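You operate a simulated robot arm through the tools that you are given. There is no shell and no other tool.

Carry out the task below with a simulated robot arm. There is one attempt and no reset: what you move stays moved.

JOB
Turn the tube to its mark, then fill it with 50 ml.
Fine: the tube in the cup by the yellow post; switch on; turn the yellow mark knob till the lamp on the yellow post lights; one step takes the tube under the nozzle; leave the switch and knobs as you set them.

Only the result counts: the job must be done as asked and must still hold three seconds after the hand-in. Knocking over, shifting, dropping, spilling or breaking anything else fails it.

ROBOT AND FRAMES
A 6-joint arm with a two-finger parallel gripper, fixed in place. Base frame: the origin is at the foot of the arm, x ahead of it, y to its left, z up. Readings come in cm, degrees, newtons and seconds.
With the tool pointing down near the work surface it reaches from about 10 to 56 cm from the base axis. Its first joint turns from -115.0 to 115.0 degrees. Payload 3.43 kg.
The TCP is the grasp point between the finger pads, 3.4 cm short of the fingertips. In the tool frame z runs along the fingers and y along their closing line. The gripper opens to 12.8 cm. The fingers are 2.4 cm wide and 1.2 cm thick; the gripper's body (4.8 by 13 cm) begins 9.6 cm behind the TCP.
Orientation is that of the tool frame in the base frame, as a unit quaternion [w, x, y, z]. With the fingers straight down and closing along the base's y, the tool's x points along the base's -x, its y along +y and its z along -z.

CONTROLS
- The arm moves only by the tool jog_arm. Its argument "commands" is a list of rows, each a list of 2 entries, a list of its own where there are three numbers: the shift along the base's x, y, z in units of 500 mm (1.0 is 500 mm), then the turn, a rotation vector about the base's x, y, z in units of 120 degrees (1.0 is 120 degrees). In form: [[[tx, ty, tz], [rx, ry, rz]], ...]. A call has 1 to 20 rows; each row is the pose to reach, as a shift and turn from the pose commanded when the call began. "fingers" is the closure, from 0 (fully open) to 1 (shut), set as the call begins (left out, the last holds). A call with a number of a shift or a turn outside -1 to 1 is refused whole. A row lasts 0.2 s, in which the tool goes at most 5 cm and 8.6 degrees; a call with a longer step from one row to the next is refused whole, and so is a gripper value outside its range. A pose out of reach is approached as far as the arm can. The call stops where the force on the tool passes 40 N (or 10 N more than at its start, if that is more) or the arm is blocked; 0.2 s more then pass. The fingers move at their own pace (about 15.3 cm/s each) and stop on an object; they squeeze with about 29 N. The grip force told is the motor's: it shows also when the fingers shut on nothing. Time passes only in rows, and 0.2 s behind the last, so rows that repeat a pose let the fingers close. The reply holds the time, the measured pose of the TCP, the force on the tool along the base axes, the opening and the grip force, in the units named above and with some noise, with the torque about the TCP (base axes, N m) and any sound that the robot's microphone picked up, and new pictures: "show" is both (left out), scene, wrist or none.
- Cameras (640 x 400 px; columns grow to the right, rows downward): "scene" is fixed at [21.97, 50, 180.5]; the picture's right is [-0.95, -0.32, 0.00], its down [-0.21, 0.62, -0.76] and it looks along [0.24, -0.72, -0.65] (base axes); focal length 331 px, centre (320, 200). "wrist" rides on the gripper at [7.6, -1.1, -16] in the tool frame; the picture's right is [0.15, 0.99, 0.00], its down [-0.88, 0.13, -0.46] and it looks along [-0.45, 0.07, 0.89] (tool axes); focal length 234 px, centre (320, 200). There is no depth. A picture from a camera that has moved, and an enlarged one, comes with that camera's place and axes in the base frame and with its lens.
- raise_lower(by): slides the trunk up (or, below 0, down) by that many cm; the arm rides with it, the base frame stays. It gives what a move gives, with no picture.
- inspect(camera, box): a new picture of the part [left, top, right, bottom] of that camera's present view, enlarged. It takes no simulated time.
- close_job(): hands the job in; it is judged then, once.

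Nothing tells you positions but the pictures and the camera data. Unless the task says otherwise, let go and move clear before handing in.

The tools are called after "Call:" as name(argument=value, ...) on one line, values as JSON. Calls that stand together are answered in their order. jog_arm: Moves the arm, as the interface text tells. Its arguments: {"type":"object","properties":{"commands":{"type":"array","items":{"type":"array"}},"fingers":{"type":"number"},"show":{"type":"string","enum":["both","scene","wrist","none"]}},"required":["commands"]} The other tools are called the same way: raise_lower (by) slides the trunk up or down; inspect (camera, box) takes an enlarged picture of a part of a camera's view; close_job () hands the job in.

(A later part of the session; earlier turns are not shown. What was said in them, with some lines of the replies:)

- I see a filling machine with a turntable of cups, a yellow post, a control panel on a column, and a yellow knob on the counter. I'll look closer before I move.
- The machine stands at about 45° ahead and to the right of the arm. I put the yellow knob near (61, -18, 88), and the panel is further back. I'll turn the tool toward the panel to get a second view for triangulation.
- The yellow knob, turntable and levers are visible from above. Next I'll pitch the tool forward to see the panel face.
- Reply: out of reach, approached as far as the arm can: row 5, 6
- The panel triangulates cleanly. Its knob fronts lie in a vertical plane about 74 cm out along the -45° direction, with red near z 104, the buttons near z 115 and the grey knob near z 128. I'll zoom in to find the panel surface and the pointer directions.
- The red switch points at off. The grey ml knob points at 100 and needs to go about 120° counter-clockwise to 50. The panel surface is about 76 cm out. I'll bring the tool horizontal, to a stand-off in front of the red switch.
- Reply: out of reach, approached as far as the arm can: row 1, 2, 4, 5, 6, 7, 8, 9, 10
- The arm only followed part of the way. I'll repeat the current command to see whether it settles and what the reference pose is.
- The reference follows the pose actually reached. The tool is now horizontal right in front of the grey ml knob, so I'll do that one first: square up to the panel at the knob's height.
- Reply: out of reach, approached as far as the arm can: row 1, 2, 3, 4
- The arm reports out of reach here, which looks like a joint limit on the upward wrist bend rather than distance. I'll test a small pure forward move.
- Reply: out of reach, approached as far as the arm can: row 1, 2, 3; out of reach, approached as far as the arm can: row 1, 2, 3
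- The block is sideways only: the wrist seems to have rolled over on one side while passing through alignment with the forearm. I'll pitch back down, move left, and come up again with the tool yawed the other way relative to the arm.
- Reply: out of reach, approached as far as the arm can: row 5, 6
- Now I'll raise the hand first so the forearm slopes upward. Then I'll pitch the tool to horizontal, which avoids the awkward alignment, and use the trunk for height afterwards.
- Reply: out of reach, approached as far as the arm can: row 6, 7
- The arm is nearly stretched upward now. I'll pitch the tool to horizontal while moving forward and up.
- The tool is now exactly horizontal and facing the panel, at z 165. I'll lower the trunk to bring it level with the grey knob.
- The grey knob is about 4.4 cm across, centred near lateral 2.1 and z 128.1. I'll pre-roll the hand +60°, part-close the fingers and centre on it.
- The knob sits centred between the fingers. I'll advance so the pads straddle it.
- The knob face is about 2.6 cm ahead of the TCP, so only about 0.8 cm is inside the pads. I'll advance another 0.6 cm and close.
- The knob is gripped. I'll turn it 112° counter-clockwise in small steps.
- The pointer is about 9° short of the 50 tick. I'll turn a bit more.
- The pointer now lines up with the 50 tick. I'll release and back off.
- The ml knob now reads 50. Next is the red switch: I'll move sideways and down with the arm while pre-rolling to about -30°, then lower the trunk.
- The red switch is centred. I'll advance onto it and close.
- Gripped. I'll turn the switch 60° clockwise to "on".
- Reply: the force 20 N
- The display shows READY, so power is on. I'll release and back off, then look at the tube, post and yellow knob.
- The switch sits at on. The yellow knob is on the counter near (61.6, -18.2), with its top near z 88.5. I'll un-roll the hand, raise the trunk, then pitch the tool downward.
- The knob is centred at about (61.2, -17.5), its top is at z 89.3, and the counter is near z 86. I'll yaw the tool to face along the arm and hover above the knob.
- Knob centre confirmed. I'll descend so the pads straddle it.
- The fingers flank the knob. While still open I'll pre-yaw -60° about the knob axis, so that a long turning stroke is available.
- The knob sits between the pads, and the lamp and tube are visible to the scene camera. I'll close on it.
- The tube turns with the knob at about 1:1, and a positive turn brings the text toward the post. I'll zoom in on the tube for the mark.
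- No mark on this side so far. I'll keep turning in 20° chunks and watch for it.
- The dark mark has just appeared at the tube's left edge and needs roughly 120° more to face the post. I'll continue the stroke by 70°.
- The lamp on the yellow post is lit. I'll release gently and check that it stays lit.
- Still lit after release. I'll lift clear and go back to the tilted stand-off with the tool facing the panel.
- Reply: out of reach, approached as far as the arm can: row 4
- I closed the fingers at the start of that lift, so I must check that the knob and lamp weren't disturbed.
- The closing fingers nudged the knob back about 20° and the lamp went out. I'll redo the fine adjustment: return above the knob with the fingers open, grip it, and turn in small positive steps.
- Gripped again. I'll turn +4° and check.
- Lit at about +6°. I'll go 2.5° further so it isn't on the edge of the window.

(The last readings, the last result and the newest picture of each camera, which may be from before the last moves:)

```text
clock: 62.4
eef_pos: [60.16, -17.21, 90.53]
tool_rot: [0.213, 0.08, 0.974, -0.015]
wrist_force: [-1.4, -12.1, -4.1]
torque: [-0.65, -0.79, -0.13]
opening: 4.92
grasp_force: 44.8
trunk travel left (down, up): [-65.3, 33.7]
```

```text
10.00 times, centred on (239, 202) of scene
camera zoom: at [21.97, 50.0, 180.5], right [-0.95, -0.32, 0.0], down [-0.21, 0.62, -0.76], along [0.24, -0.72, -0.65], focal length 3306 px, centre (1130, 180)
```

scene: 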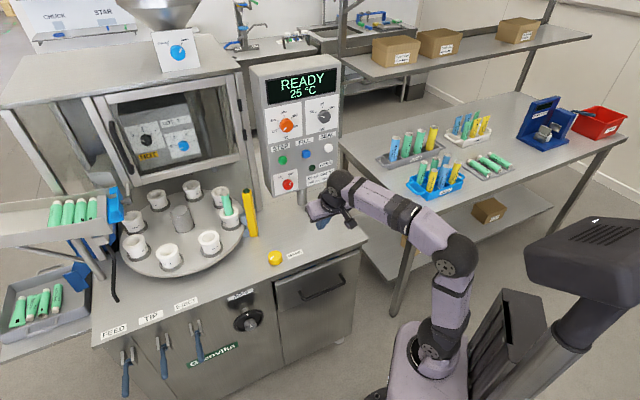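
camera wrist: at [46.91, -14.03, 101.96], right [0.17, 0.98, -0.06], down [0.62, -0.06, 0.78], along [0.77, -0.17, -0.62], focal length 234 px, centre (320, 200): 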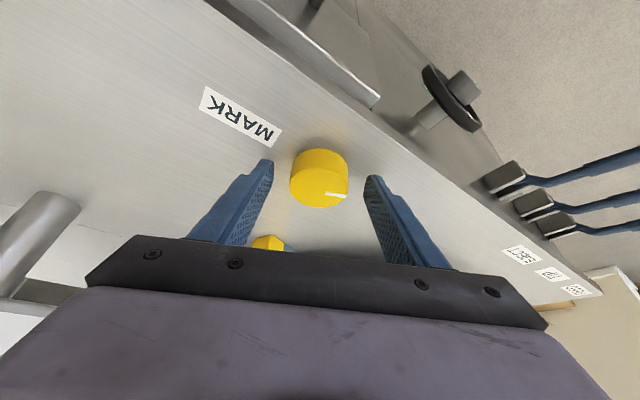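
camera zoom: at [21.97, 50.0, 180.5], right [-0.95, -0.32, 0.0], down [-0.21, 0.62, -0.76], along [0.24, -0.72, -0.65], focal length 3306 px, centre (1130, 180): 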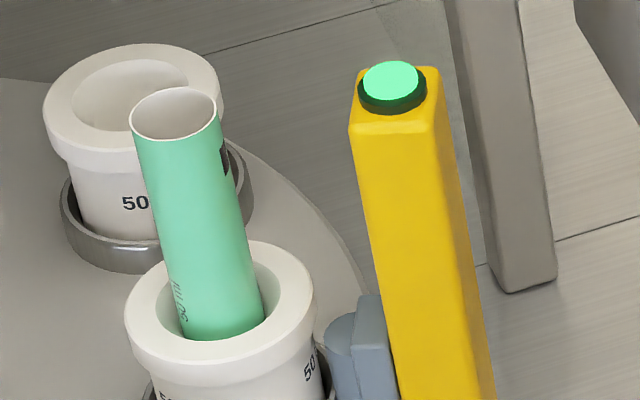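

Lit and well inside the window. I'll open the fingers fully and only then lift straight up.

Call:
jog_arm(commands=[[[0, 0, 0], [0, 0, 0]], [[0, 0, 0], [0, 0, 0]], [[0, 0, 0], [0, 0, 0]]], fingers=0.375, show="wrist")

Call:
inspect(camera="scene", box=[214, 182, 264, 222])

Call:
jog_arm(commands=[[[0, 0, 0.04], [0, 0, 0]], [[0, 0, 0.09], [0, 0, 0]], [[0, 0, 0.15], [0, 0, 0]], [[0, 0, 0.202], [0, 0, 0]]], show="none")

Call:
inspect(camera="scene", box=[214, 182, 264, 222])

```text
clock: 63.2
eef_pos: [60.23, -17.21, 90.62]
tool_rot: [0.213, 0.078, 0.974, -0.016]
wrist_force: [-0.6, 0.5, 0.0]
torque: [0.02, 0.0, -0.01]
opening: 7.99
grasp_force: 0.1
trunk travel left (down, up): [-65.3, 33.7]
camera wrist: at [46.56, -16.09, 102.02], right [0.03, 1.0, -0.06], down [0.62, 0.03, 0.78], along [0.78, -0.06, -0.62], focal length 234 px, centre (320, 200)
```

wrist: 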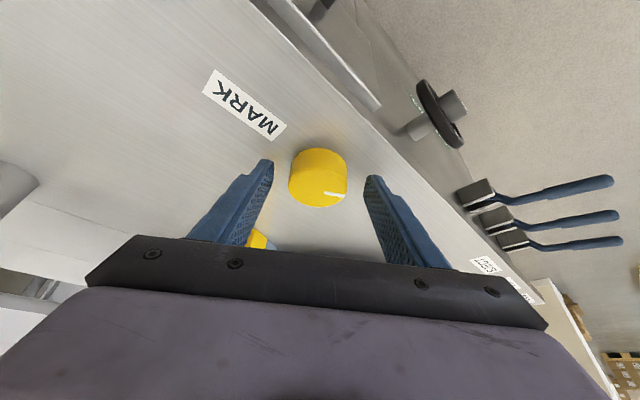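

```text
10.00 times, centred on (239, 202) of scene
camera zoom: at [21.97, 50.0, 180.5], right [-0.95, -0.32, 0.0], down [-0.21, 0.62, -0.76], along [0.24, -0.72, -0.65], focal length 3306 px, centre (1130, 180)
```

zoom: 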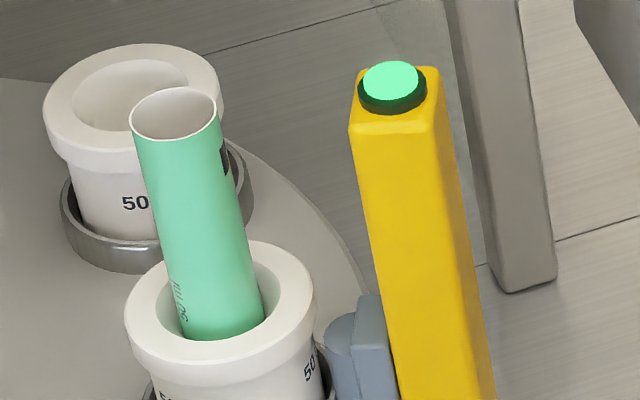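

```text
clock: 64.2
eef_pos: [60.33, -17.38, 100.82]
tool_rot: [0.213, 0.078, 0.974, -0.015]
wrist_force: [-1.6, -0.5, -1.4]
torque: [0.0, 0.02, -0.02]
opening: 8.01
grasp_force: 0.0
trunk travel left (down, up): [-65.3, 33.7]
```

```text
10.00 times, centred on (239, 202) of scene
camera zoom: at [21.97, 50.0, 180.5], right [-0.95, -0.32, 0.0], down [-0.21, 0.62, -0.76], along [0.24, -0.72, -0.65], focal length 3306 px, centre (1130, 180)
```

zoom: 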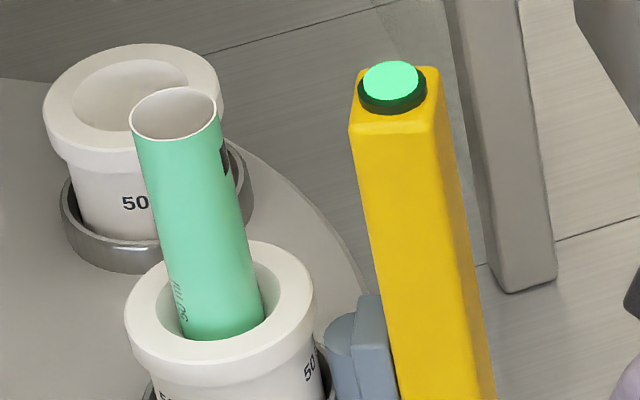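

The lamp stays lit with the hand clear. Now I'll go back to the tilted stand-off and then horizontal, facing the panel with fingers closed for the buttons.

Call:
jog_arm(commands=[[[-0.05, -0.01, 0.03], [0, 0, -0.0506]], [[-0.1, -0.02, 0.06], [0, 0, -0.1011]], [[-0.155, -0.03, 0.085], [0, 0, -0.1517]], [[-0.21, -0.04, 0.11], [0, 0, -0.2022]], [[-0.26, -0.05, 0.125], [0, 0, -0.2528]], [[-0.3066, -0.0614, 0.138], [0, 0, -0.3033]]], fingers=0.375, show="none")

Call:
jog_arm(commands=[[[0.0198, -0.0198, 0.048], [-0.0383, -0.0383, 0]], [[0.0396, -0.0396, 0.096], [-0.0766, -0.0766, 0]], [[0.0594, -0.0594, 0.144], [-0.1149, -0.1149, 0]], [[0.0792, -0.0792, 0.192], [-0.1532, -0.1532, 0]], [[0.099, -0.099, 0.24], [-0.1915, -0.1915, 0]], [[0.1188, -0.1188, 0.288], [-0.2298, -0.2298, 0]], [[0.1386, -0.1386, 0.336], [-0.2681, -0.2681, 0]], [[0.1584, -0.1584, 0.384], [-0.3064, -0.3064, 0]], [[0.1782, -0.1782, 0.432], [-0.3447, -0.3447, 0]], [[0.198, -0.198, 0.48], [-0.383, -0.383, 0]]], fingers=1.0)

```text
clock: 65.6
eef_pos: [44.91, -20.25, 107.64]
tool_rot: [0.198, 0.379, 0.9, -0.081]
wrist_force: [1.1, 0.6, 0.6]
torque: [0.02, -0.02, 0.01]
opening: 8.0
grasp_force: 0.0
trunk travel left (down, up): [-65.3, 33.7]
```

```text
clock: 67.8
eef_pos: [54.96, -30.13, 131.57]
tool_rot: [0.653, 0.275, 0.654, -0.266]
wrist_force: [0.3, 0.8, 0.1]
torque: [-0.01, 0.0, 0.02]
opening: 0.0
grasp_force: 29.0
trunk travel left (down, up): [-65.3, 33.7]
camera wrist: at [42.64, -19.53, 124.17], right [0.7, 0.7, -0.14], down [-0.23, 0.4, 0.88], along [0.68, -0.59, 0.45], focal length 234 px, centre (320, 200)
```

scene: 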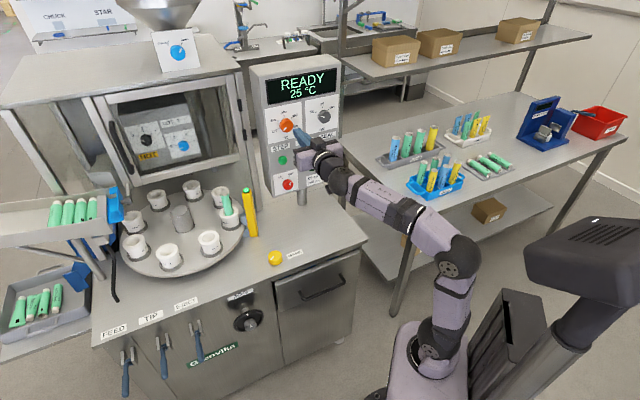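
wrist: 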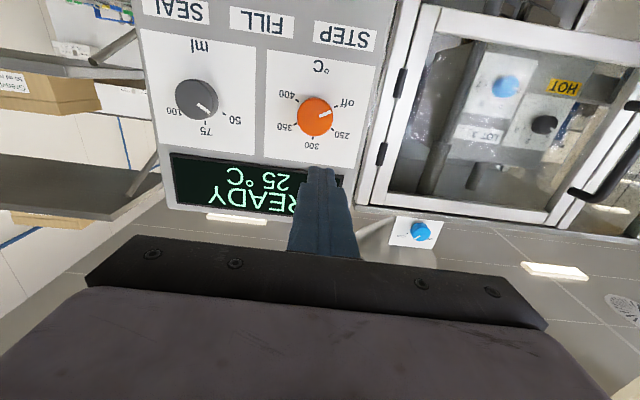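

Lowering the trunk to button height.

Call:
raise_lower(by=-16.4)

Call:
jog_arm(commands=[[[0, 0, 0], [0, 0, 0]]])

Call:
inspect(camera="wrist", box=[180, 60, 400, 220])

```text
clock: 69.7
eef_pos: [54.79, -30.16, 115.19]
tool_rot: [0.653, 0.274, 0.654, -0.267]
wrist_force: [-0.6, 0.3, 0.0]
torque: [0.02, 0.01, 0.0]
opening: 0.0
grasp_force: 29.0
trunk travel left (down, up): [-48.9, 50.1]
```

```text
clock: 70.1
eef_pos: [54.75, -30.15, 115.31]
tool_rot: [0.653, 0.275, 0.654, -0.267]
wrist_force: [0.4, -0.3, -0.8]
torque: [-0.01, -0.01, -0.05]
opening: 0.01
grasp_force: 29.0
trunk travel left (down, up): [-48.9, 50.1]
camera wrist: at [42.6, -19.5, 107.8], right [0.7, 0.7, -0.14], down [-0.23, 0.41, 0.88], along [0.67, -0.59, 0.45], focal length 234 px, centre (320, 200)
```

scene: 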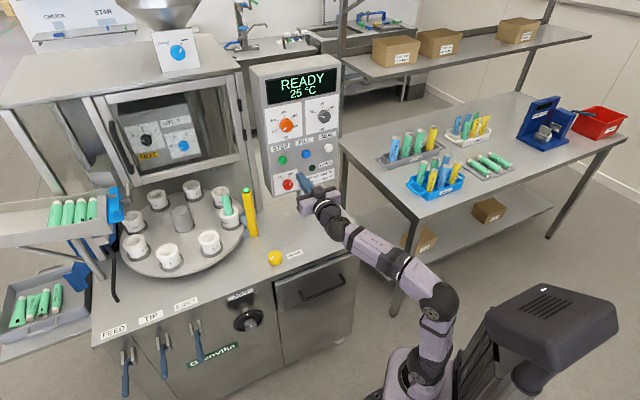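
wrist: 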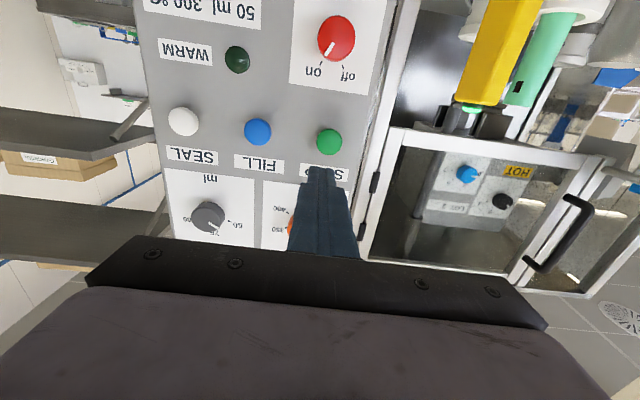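

```text
2.50 times, centred on (290, 140) of wrist
camera zoom: at [42.6, -19.5, 107.8], right [0.7, 0.7, -0.14], down [-0.23, 0.41, 0.88], along [0.67, -0.59, 0.45], focal length 585 px, centre (395, 350)
```

zoom: 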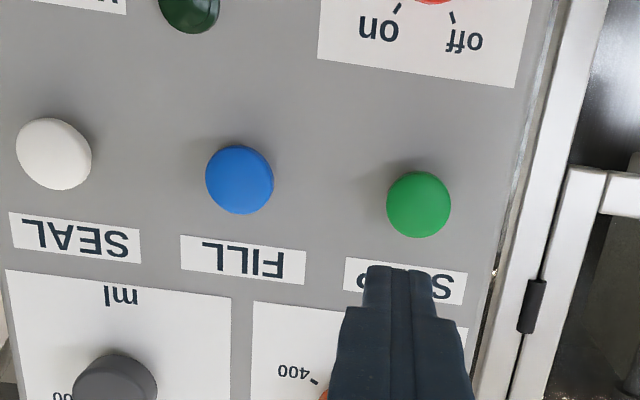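

Aiming at the green STEP button. I'll approach to just short of contact first.

Call:
jog_arm(commands=[[[0.04, -0.03, -0.004], [0, 0, 0]], [[0.08, -0.06, -0.007], [0, 0, 0]], [[0.12, -0.0935, -0.007], [0, 0, 0]], [[0.1485, -0.1202, -0.007], [0, 0, 0]]])

Call:
inspect(camera="scene", box=[256, 130, 346, 200])

Call:
inspect(camera="wrist", box=[220, 100, 420, 240])

```text
clock: 71.1
eef_pos: [62.18, -36.2, 115.02]
tool_rot: [0.652, 0.275, 0.654, -0.267]
wrist_force: [0.1, -0.1, 0.5]
torque: [0.03, -0.01, 0.01]
opening: 0.01
grasp_force: 28.8
trunk travel left (down, up): [-48.9, 50.1]
camera wrist: at [50.07, -25.59, 107.54], right [0.7, 0.7, -0.14], down [-0.23, 0.4, 0.88], along [0.67, -0.59, 0.45], focal length 234 px, centre (320, 200)
```

scene: 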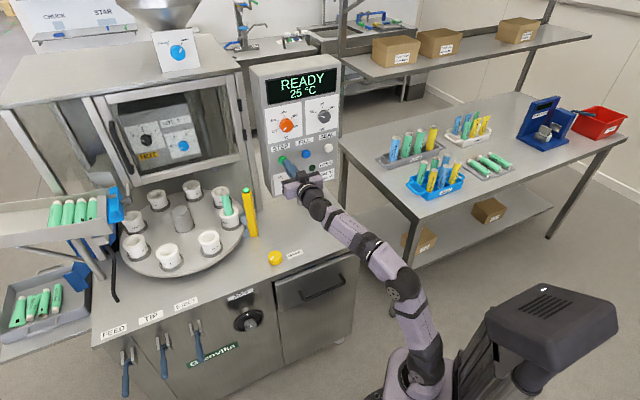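
wrist: 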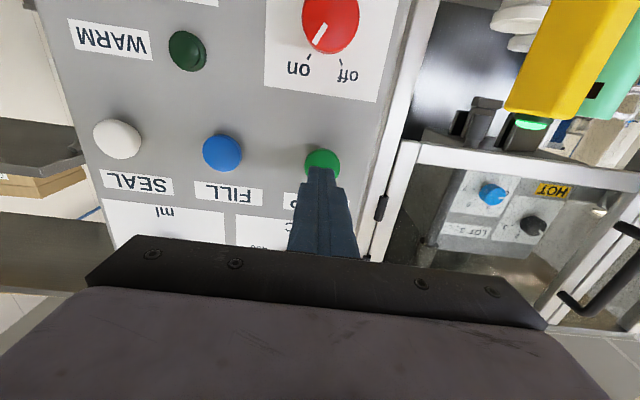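

```text
5.71 times, centred on (301, 165) of scene
camera zoom: at [21.97, 50.0, 180.5], right [-0.95, -0.32, 0.0], down [-0.21, 0.62, -0.76], along [0.24, -0.72, -0.65], focal length 1889 px, centre (429, 400)
```

zoom: 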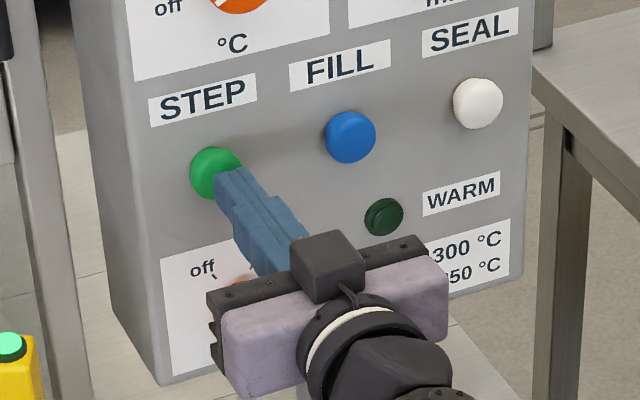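

```text
2.86 times, centred on (320, 170) of wrist
camera zoom: at [50.07, -25.59, 107.54], right [0.7, 0.7, -0.14], down [-0.23, 0.4, 0.88], along [0.67, -0.59, 0.45], focal length 669 px, centre (320, 286)
```

zoom: 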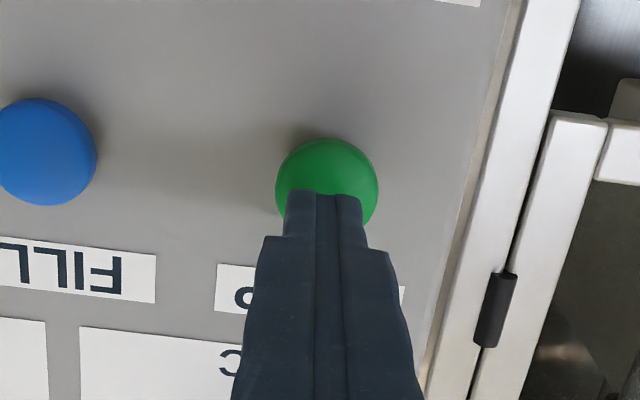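

Aligned with STEP. I'll push forward slowly.

Call:
jog_arm(commands=[[[0.006, -0.006, 0], [0, 0, 0]], [[0.012, -0.012, 0], [0, 0, 0]], [[0.018, -0.018, 0], [0, 0, 0]], [[0.022, -0.022, 0], [0, 0, 0]], [[0.025, -0.025, 0], [0, 0, 0]]])

```text
clock: 72.3
eef_pos: [63.48, -37.53, 115.03]
tool_rot: [0.653, 0.274, 0.653, -0.267]
wrist_force: [-1.1, 1.9, 0.8]
torque: [0.03, -0.03, 0.03]
opening: 0.0
grasp_force: 28.9
trunk travel left (down, up): [-48.9, 50.1]
heard: click
camera wrist: at [51.3, -26.72, 107.56], right [0.7, 0.7, -0.14], down [-0.23, 0.41, 0.88], along [0.67, -0.59, 0.45], focal length 234 px, centre (320, 200)
```

scene: 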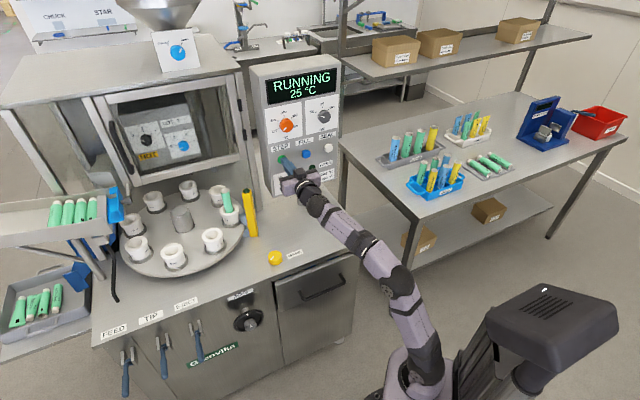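
wrist: 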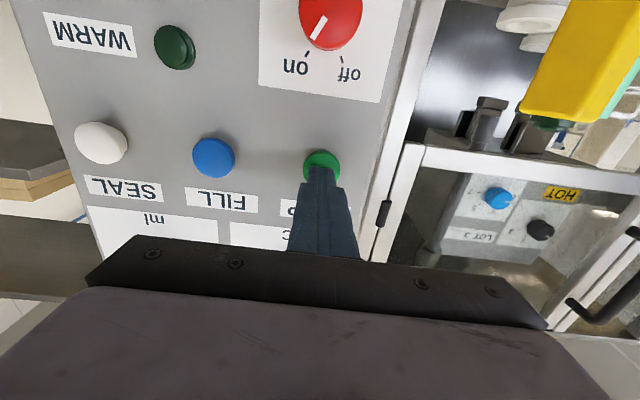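

I heard a click, the display says RUNNING and the turntable is stepping. I'll back off straight away and let it finish.

Call:
jog_arm(commands=[[[-0.02, 0.02, 0], [0, 0, 0]], [[-0.05, 0.05, 0], [0, 0, 0]], [[-0.08, 0.08, 0], [0, 0, 0]], [[-0.08, 0.08, 0], [0, 0, 0]], [[-0.08, 0.08, 0], [0, 0, 0]], [[-0.08, 0.08, 0], [0, 0, 0]], [[-0.08, 0.08, 0], [0, 0, 0]], [[-0.08, 0.08, 0], [0, 0, 0]]])

Call:
inspect(camera="scene", box=[100, 80, 280, 280])

```text
clock: 74.1
eef_pos: [59.17, -33.34, 114.87]
tool_rot: [0.653, 0.273, 0.654, -0.267]
wrist_force: [0.0, 0.2, 1.0]
torque: [-0.03, 0.03, -0.01]
opening: 0.0
grasp_force: 28.7
trunk travel left (down, up): [-48.9, 50.1]
camera wrist: at [47.15, -22.72, 107.47], right [0.7, 0.7, -0.14], down [-0.23, 0.41, 0.88], along [0.67, -0.59, 0.45], focal length 234 px, centre (320, 200)
```

scene: 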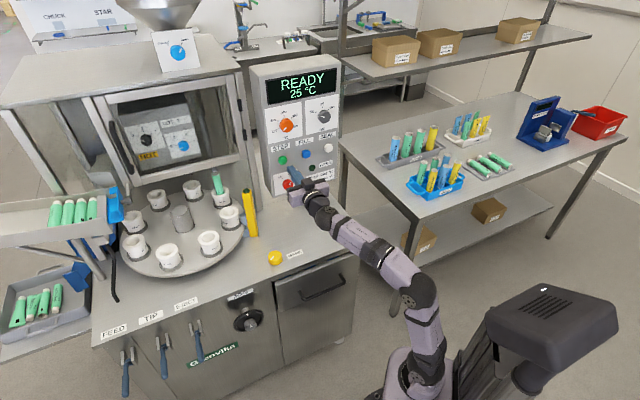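
wrist: 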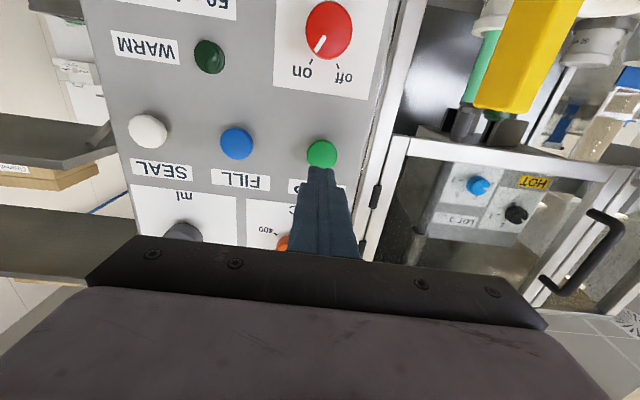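

```text
2.00 times, centred on (190, 180) of scene
camera zoom: at [21.97, 50.0, 180.5], right [-0.95, -0.32, 0.0], down [-0.21, 0.62, -0.76], along [0.24, -0.72, -0.65], focal length 661 px, centre (580, 240)
```

zoom: 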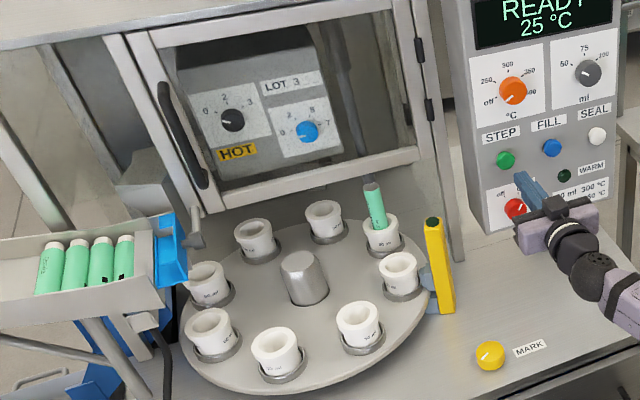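

One step is done: the tube stands at the nozzle station and the display says READY. Next I'll move across to the blue FILL button.

Call:
jog_arm(commands=[[[-0.033, -0.033, 0], [0, 0, 0]], [[-0.066, -0.066, 0.001], [0, 0, 0]], [[-0.1, -0.1, 0.002], [0, 0, 0]], [[-0.13, -0.13, 0.002], [0, 0, 0]], [[-0.1, -0.16, 0.002], [0, 0, 0]], [[-0.072, -0.188, 0.002], [0, 0, 0]]])

Call:
inspect(camera="scene", box=[256, 130, 346, 200])

Call:
inspect(camera="wrist", box=[220, 100, 420, 240])

```text
clock: 75.5
eef_pos: [55.86, -43.08, 115.01]
tool_rot: [0.652, 0.276, 0.654, -0.268]
wrist_force: [0.5, 0.2, -0.5]
torque: [0.02, 0.01, 0.01]
opening: 0.0
grasp_force: 29.2
trunk travel left (down, up): [-48.9, 50.1]
camera wrist: at [43.67, -32.31, 107.57], right [0.7, 0.7, -0.14], down [-0.23, 0.4, 0.88], along [0.67, -0.59, 0.45], focal length 234 px, centre (320, 200)
```

scene: 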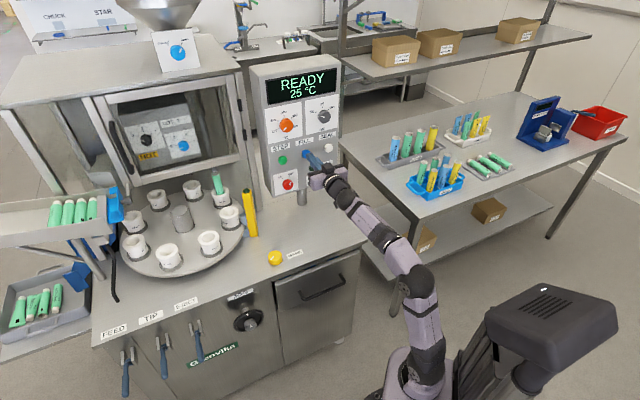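
wrist: 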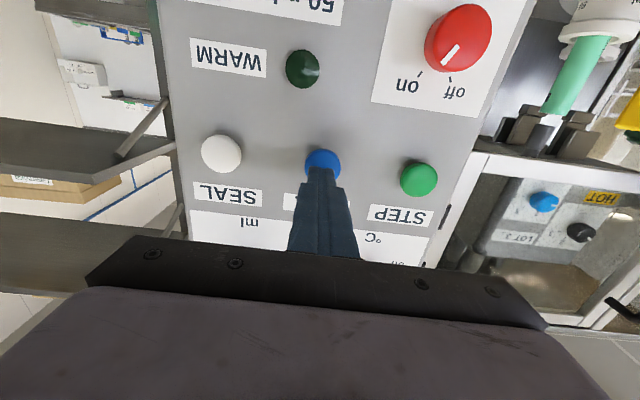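

```text
5.71 times, centred on (301, 165) of scene
camera zoom: at [21.97, 50.0, 180.5], right [-0.95, -0.32, 0.0], down [-0.21, 0.62, -0.76], along [0.24, -0.72, -0.65], focal length 1889 px, centre (429, 400)
```

zoom: 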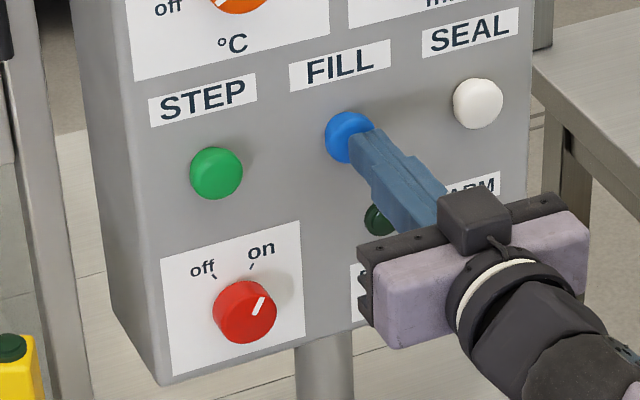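

```text
2.86 times, centred on (320, 170) of wrist
camera zoom: at [43.67, -32.31, 107.57], right [0.7, 0.7, -0.14], down [-0.23, 0.4, 0.88], along [0.67, -0.59, 0.45], focal length 669 px, centre (320, 286)
```

zoom: 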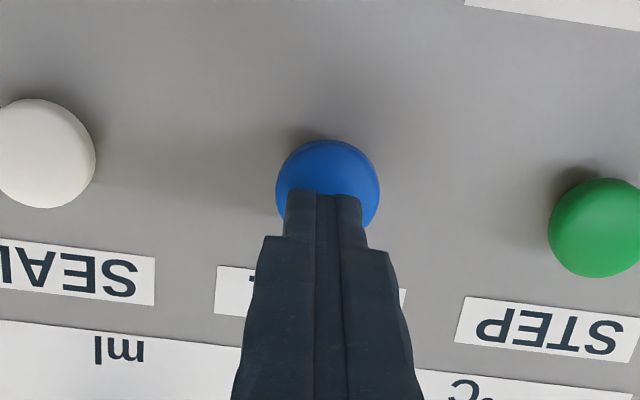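

Aligned with FILL, and the ml knob is at 50. Pressing once.

Call:
jog_arm(commands=[[[0.006, -0.006, 0], [0, 0, 0]], [[0.012, -0.012, 0], [0, 0, 0]], [[0.017, -0.017, 0], [0, 0, 0]], [[0.021, -0.021, 0], [0, 0, 0]]])

```text
clock: 76.5
eef_pos: [56.84, -43.88, 115.08]
tool_rot: [0.652, 0.276, 0.654, -0.267]
wrist_force: [-1.5, 1.5, -1.0]
torque: [0.04, 0.01, -0.04]
opening: 0.01
grasp_force: 29.3
trunk travel left (down, up): [-48.9, 50.1]
heard: click
camera wrist: at [44.67, -33.23, 107.58], right [0.7, 0.7, -0.14], down [-0.23, 0.4, 0.88], along [0.67, -0.59, 0.45], focal length 234 px, centre (320, 200)
```

scene: 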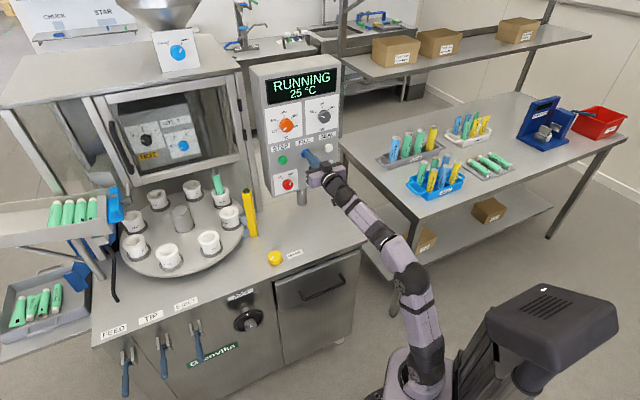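
wrist: 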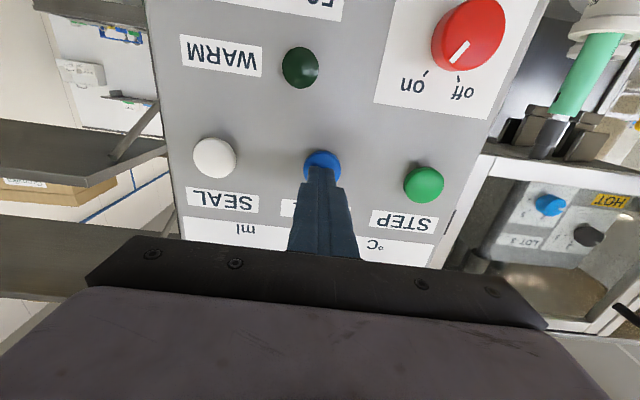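

Click, and the display says RUNNING: the fill has started. I'll back off and wait for it to finish.

Call:
jog_arm(commands=[[[-0.02, 0.02, 0], [0, 0, 0]], [[-0.06, 0.06, 0], [0, 0, 0]], [[-0.1, 0.1, 0], [0, 0, 0]], [[-0.14, 0.14, 0], [0, 0, 0]], [[-0.18, 0.18, 0], [0, 0, 0]], [[-0.18, 0.18, 0], [0, 0, 0]], [[-0.18, 0.18, 0], [0, 0, 0]], [[-0.18, 0.18, 0], [0, 0, 0]], [[-0.18, 0.18, 0], [0, 0, 0]], [[-0.18, 0.18, 0], [0, 0, 0]], [[-0.18, 0.18, 0], [0, 0, 0]], [[-0.18, 0.18, 0], [0, 0, 0]]])

Call:
inspect(camera="scene", box=[190, 50, 350, 240])

Call:
inspect(camera="scene", box=[190, 160, 270, 240])

```text
clock: 79.1
eef_pos: [48.0, -34.9, 114.83]
tool_rot: [0.653, 0.275, 0.654, -0.266]
wrist_force: [0.2, 0.7, -0.7]
torque: [-0.01, 0.0, 0.0]
opening: 0.02
grasp_force: 29.1
trunk travel left (down, up): [-48.9, 50.1]
camera wrist: at [35.83, -24.08, 107.44], right [0.7, 0.7, -0.14], down [-0.23, 0.4, 0.88], along [0.67, -0.59, 0.45], focal length 234 px, centre (320, 200)
```

scene: 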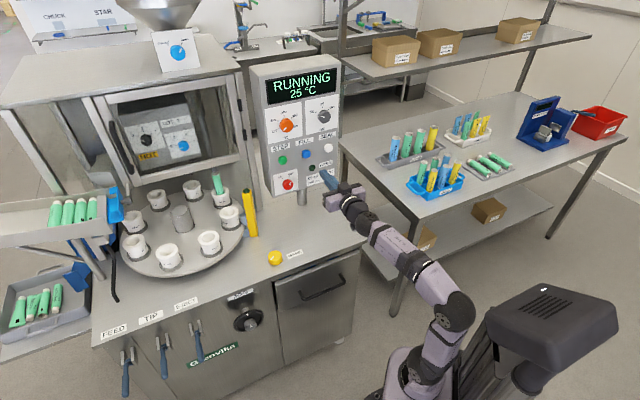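
wrist: 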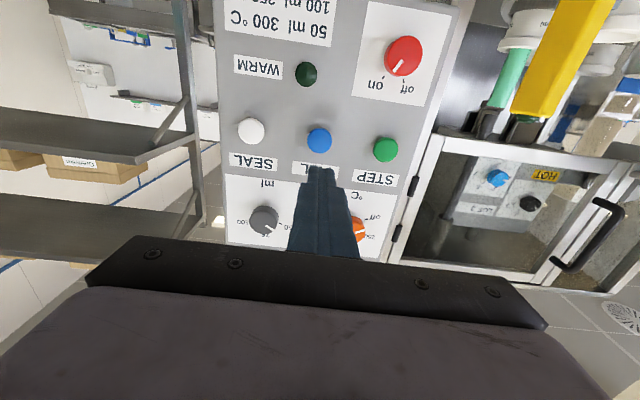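

```text
2.11 times, centred on (270, 145) of scene
camera zoom: at [21.97, 50.0, 180.5], right [-0.95, -0.32, 0.0], down [-0.21, 0.62, -0.76], along [0.24, -0.72, -0.65], focal length 696 px, centre (425, 316)
```

zoom: 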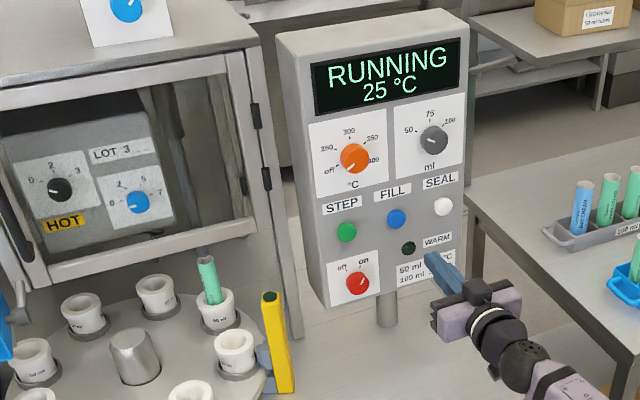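

```text
5.00 times, centred on (230, 200) of scene
camera zoom: at [21.97, 50.0, 180.5], right [-0.95, -0.32, 0.0], down [-0.21, 0.62, -0.76], along [0.24, -0.72, -0.65], focal length 1653 px, centre (770, 200)
```

zoom: 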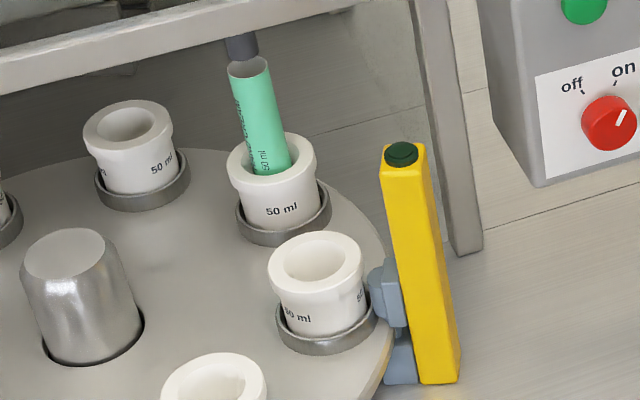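

Filling is still running under the nozzle. I'll wait until the display goes back to READY.

Call:
jog_arm(commands=[[[0, 0, 0], [0, 0, 0]], [[0, 0, 0], [0, 0, 0]], [[0, 0, 0], [0, 0, 0]], [[0, 0, 0], [0, 0, 0]], [[0, 0, 0], [0, 0, 0]], [[0, 0, 0], [0, 0, 0]], [[0, 0, 0], [0, 0, 0]], [[0, 0, 0], [0, 0, 0]], [[0, 0, 0], [0, 0, 0]], [[0, 0, 0], [0, 0, 0]], [[0, 0, 0], [0, 0, 0]], [[0, 0, 0], [0, 0, 0]], [[0, 0, 0], [0, 0, 0]], [[0, 0, 0], [0, 0, 0]], [[0, 0, 0], [0, 0, 0]]], show="scene")

Call:
inspect(camera="scene", box=[190, 50, 350, 240])

Call:
inspect(camera="scene", box=[190, 160, 270, 240])

```text
clock: 82.3
eef_pos: [47.93, -34.71, 114.89]
tool_rot: [0.653, 0.275, 0.654, -0.267]
wrist_force: [0.9, -0.7, -0.2]
torque: [0.01, 0.01, -0.04]
opening: 0.0
grasp_force: 29.3
trunk travel left (down, up): [-48.9, 50.1]
```

scene: 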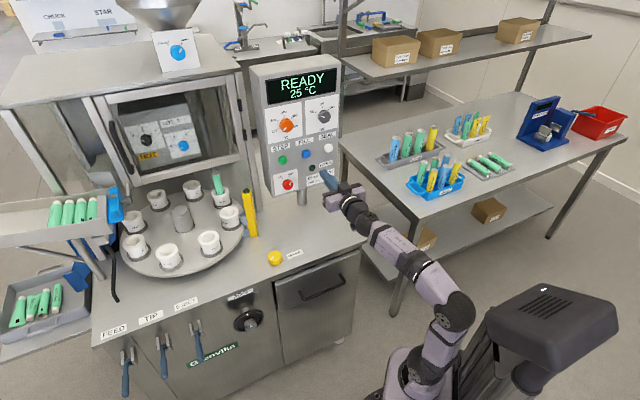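

```text
2.11 times, centred on (270, 145) of scene
camera zoom: at [21.97, 50.0, 180.5], right [-0.95, -0.32, 0.0], down [-0.21, 0.62, -0.76], along [0.24, -0.72, -0.65], focal length 696 px, centre (425, 316)
```

zoom: 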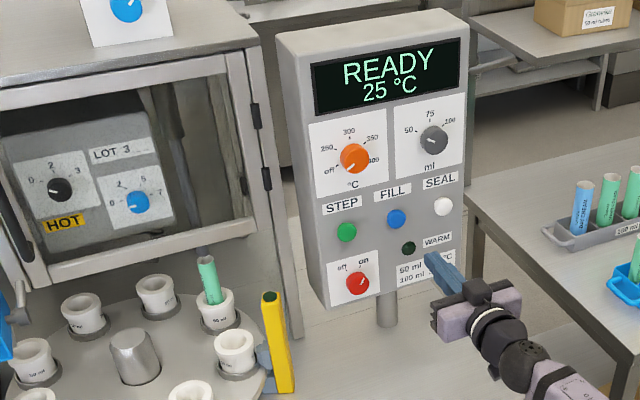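

```text
5.00 times, centred on (230, 200) of scene
camera zoom: at [21.97, 50.0, 180.5], right [-0.95, -0.32, 0.0], down [-0.21, 0.62, -0.76], along [0.24, -0.72, -0.65], focal length 1653 px, centre (770, 200)
```

zoom: 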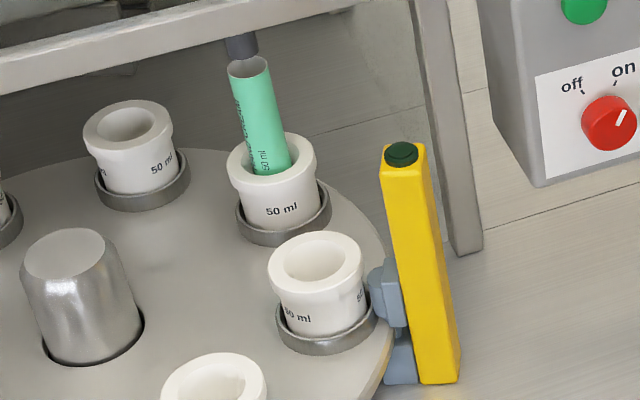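

The display reads READY again. One last look at the tube and the knobs before I hand in.

Call:
inspect(camera="scene", box=[208, 164, 238, 190])

Call:
inspect(camera="scene", box=[256, 90, 346, 200])

```text
15.38 times, centred on (223, 177) of scene
camera zoom: at [21.97, 50.0, 180.5], right [-0.95, -0.32, 0.0], down [-0.21, 0.62, -0.76], along [0.24, -0.72, -0.65], focal length 5086 px, centre (1812, 554)
```

zoom: 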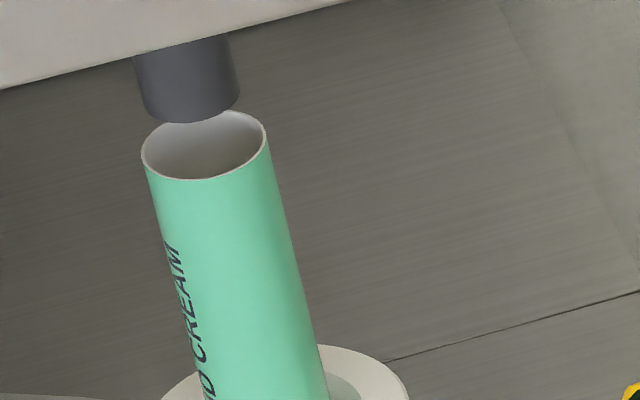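

```text
3.64 times, centred on (301, 145) of scene
camera zoom: at [21.97, 50.0, 180.5], right [-0.95, -0.32, 0.0], down [-0.21, 0.62, -0.76], along [0.24, -0.72, -0.65], focal length 1202 px, centre (389, 400)
```

zoom: 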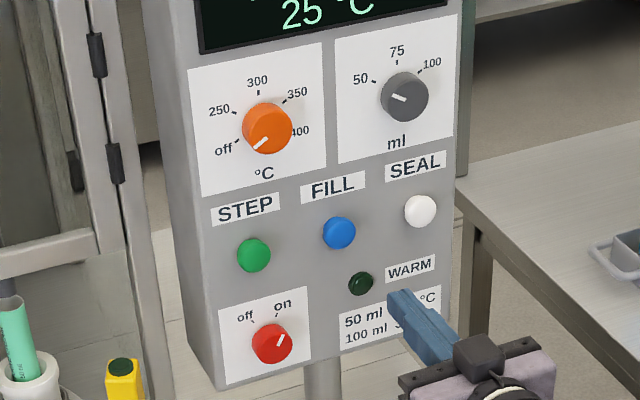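

The tube stands under the nozzle with no visible spill, the fill cycle has finished, the switch is on, ml is at 50 and the hand is clear. Handing in.

Call:
close_job()

```text
The job is handed in.
```

The job is handed in: the tube was turned to its mark and one fill was run with the ml knob at 50. I couldn't see the fill level from the camera. The evidence for the fill is one click on FILL, the display going from RUNNING back to READY, and no visible spill.

- **Switch and knobs:** the red switch is on. The ml knob went from 100 to 50. The mark knob is where the post lamp lit, and I left all three set.
- **Mark:** my first release was bad. I closed the fingers while they were still around the mark knob, which turned it back and put the lamp out. I gripped it again, turned until the lamp lit and went slightly further. The lamp stayed lit once the hand was clear.
- **Step and fill:** I pressed STEP once and FILL once, and heard one click each time. One step put the tube under the nozzle.
- **At hand-in:** the arm was backed off, and nothing was knocked over or shifted that I could see.
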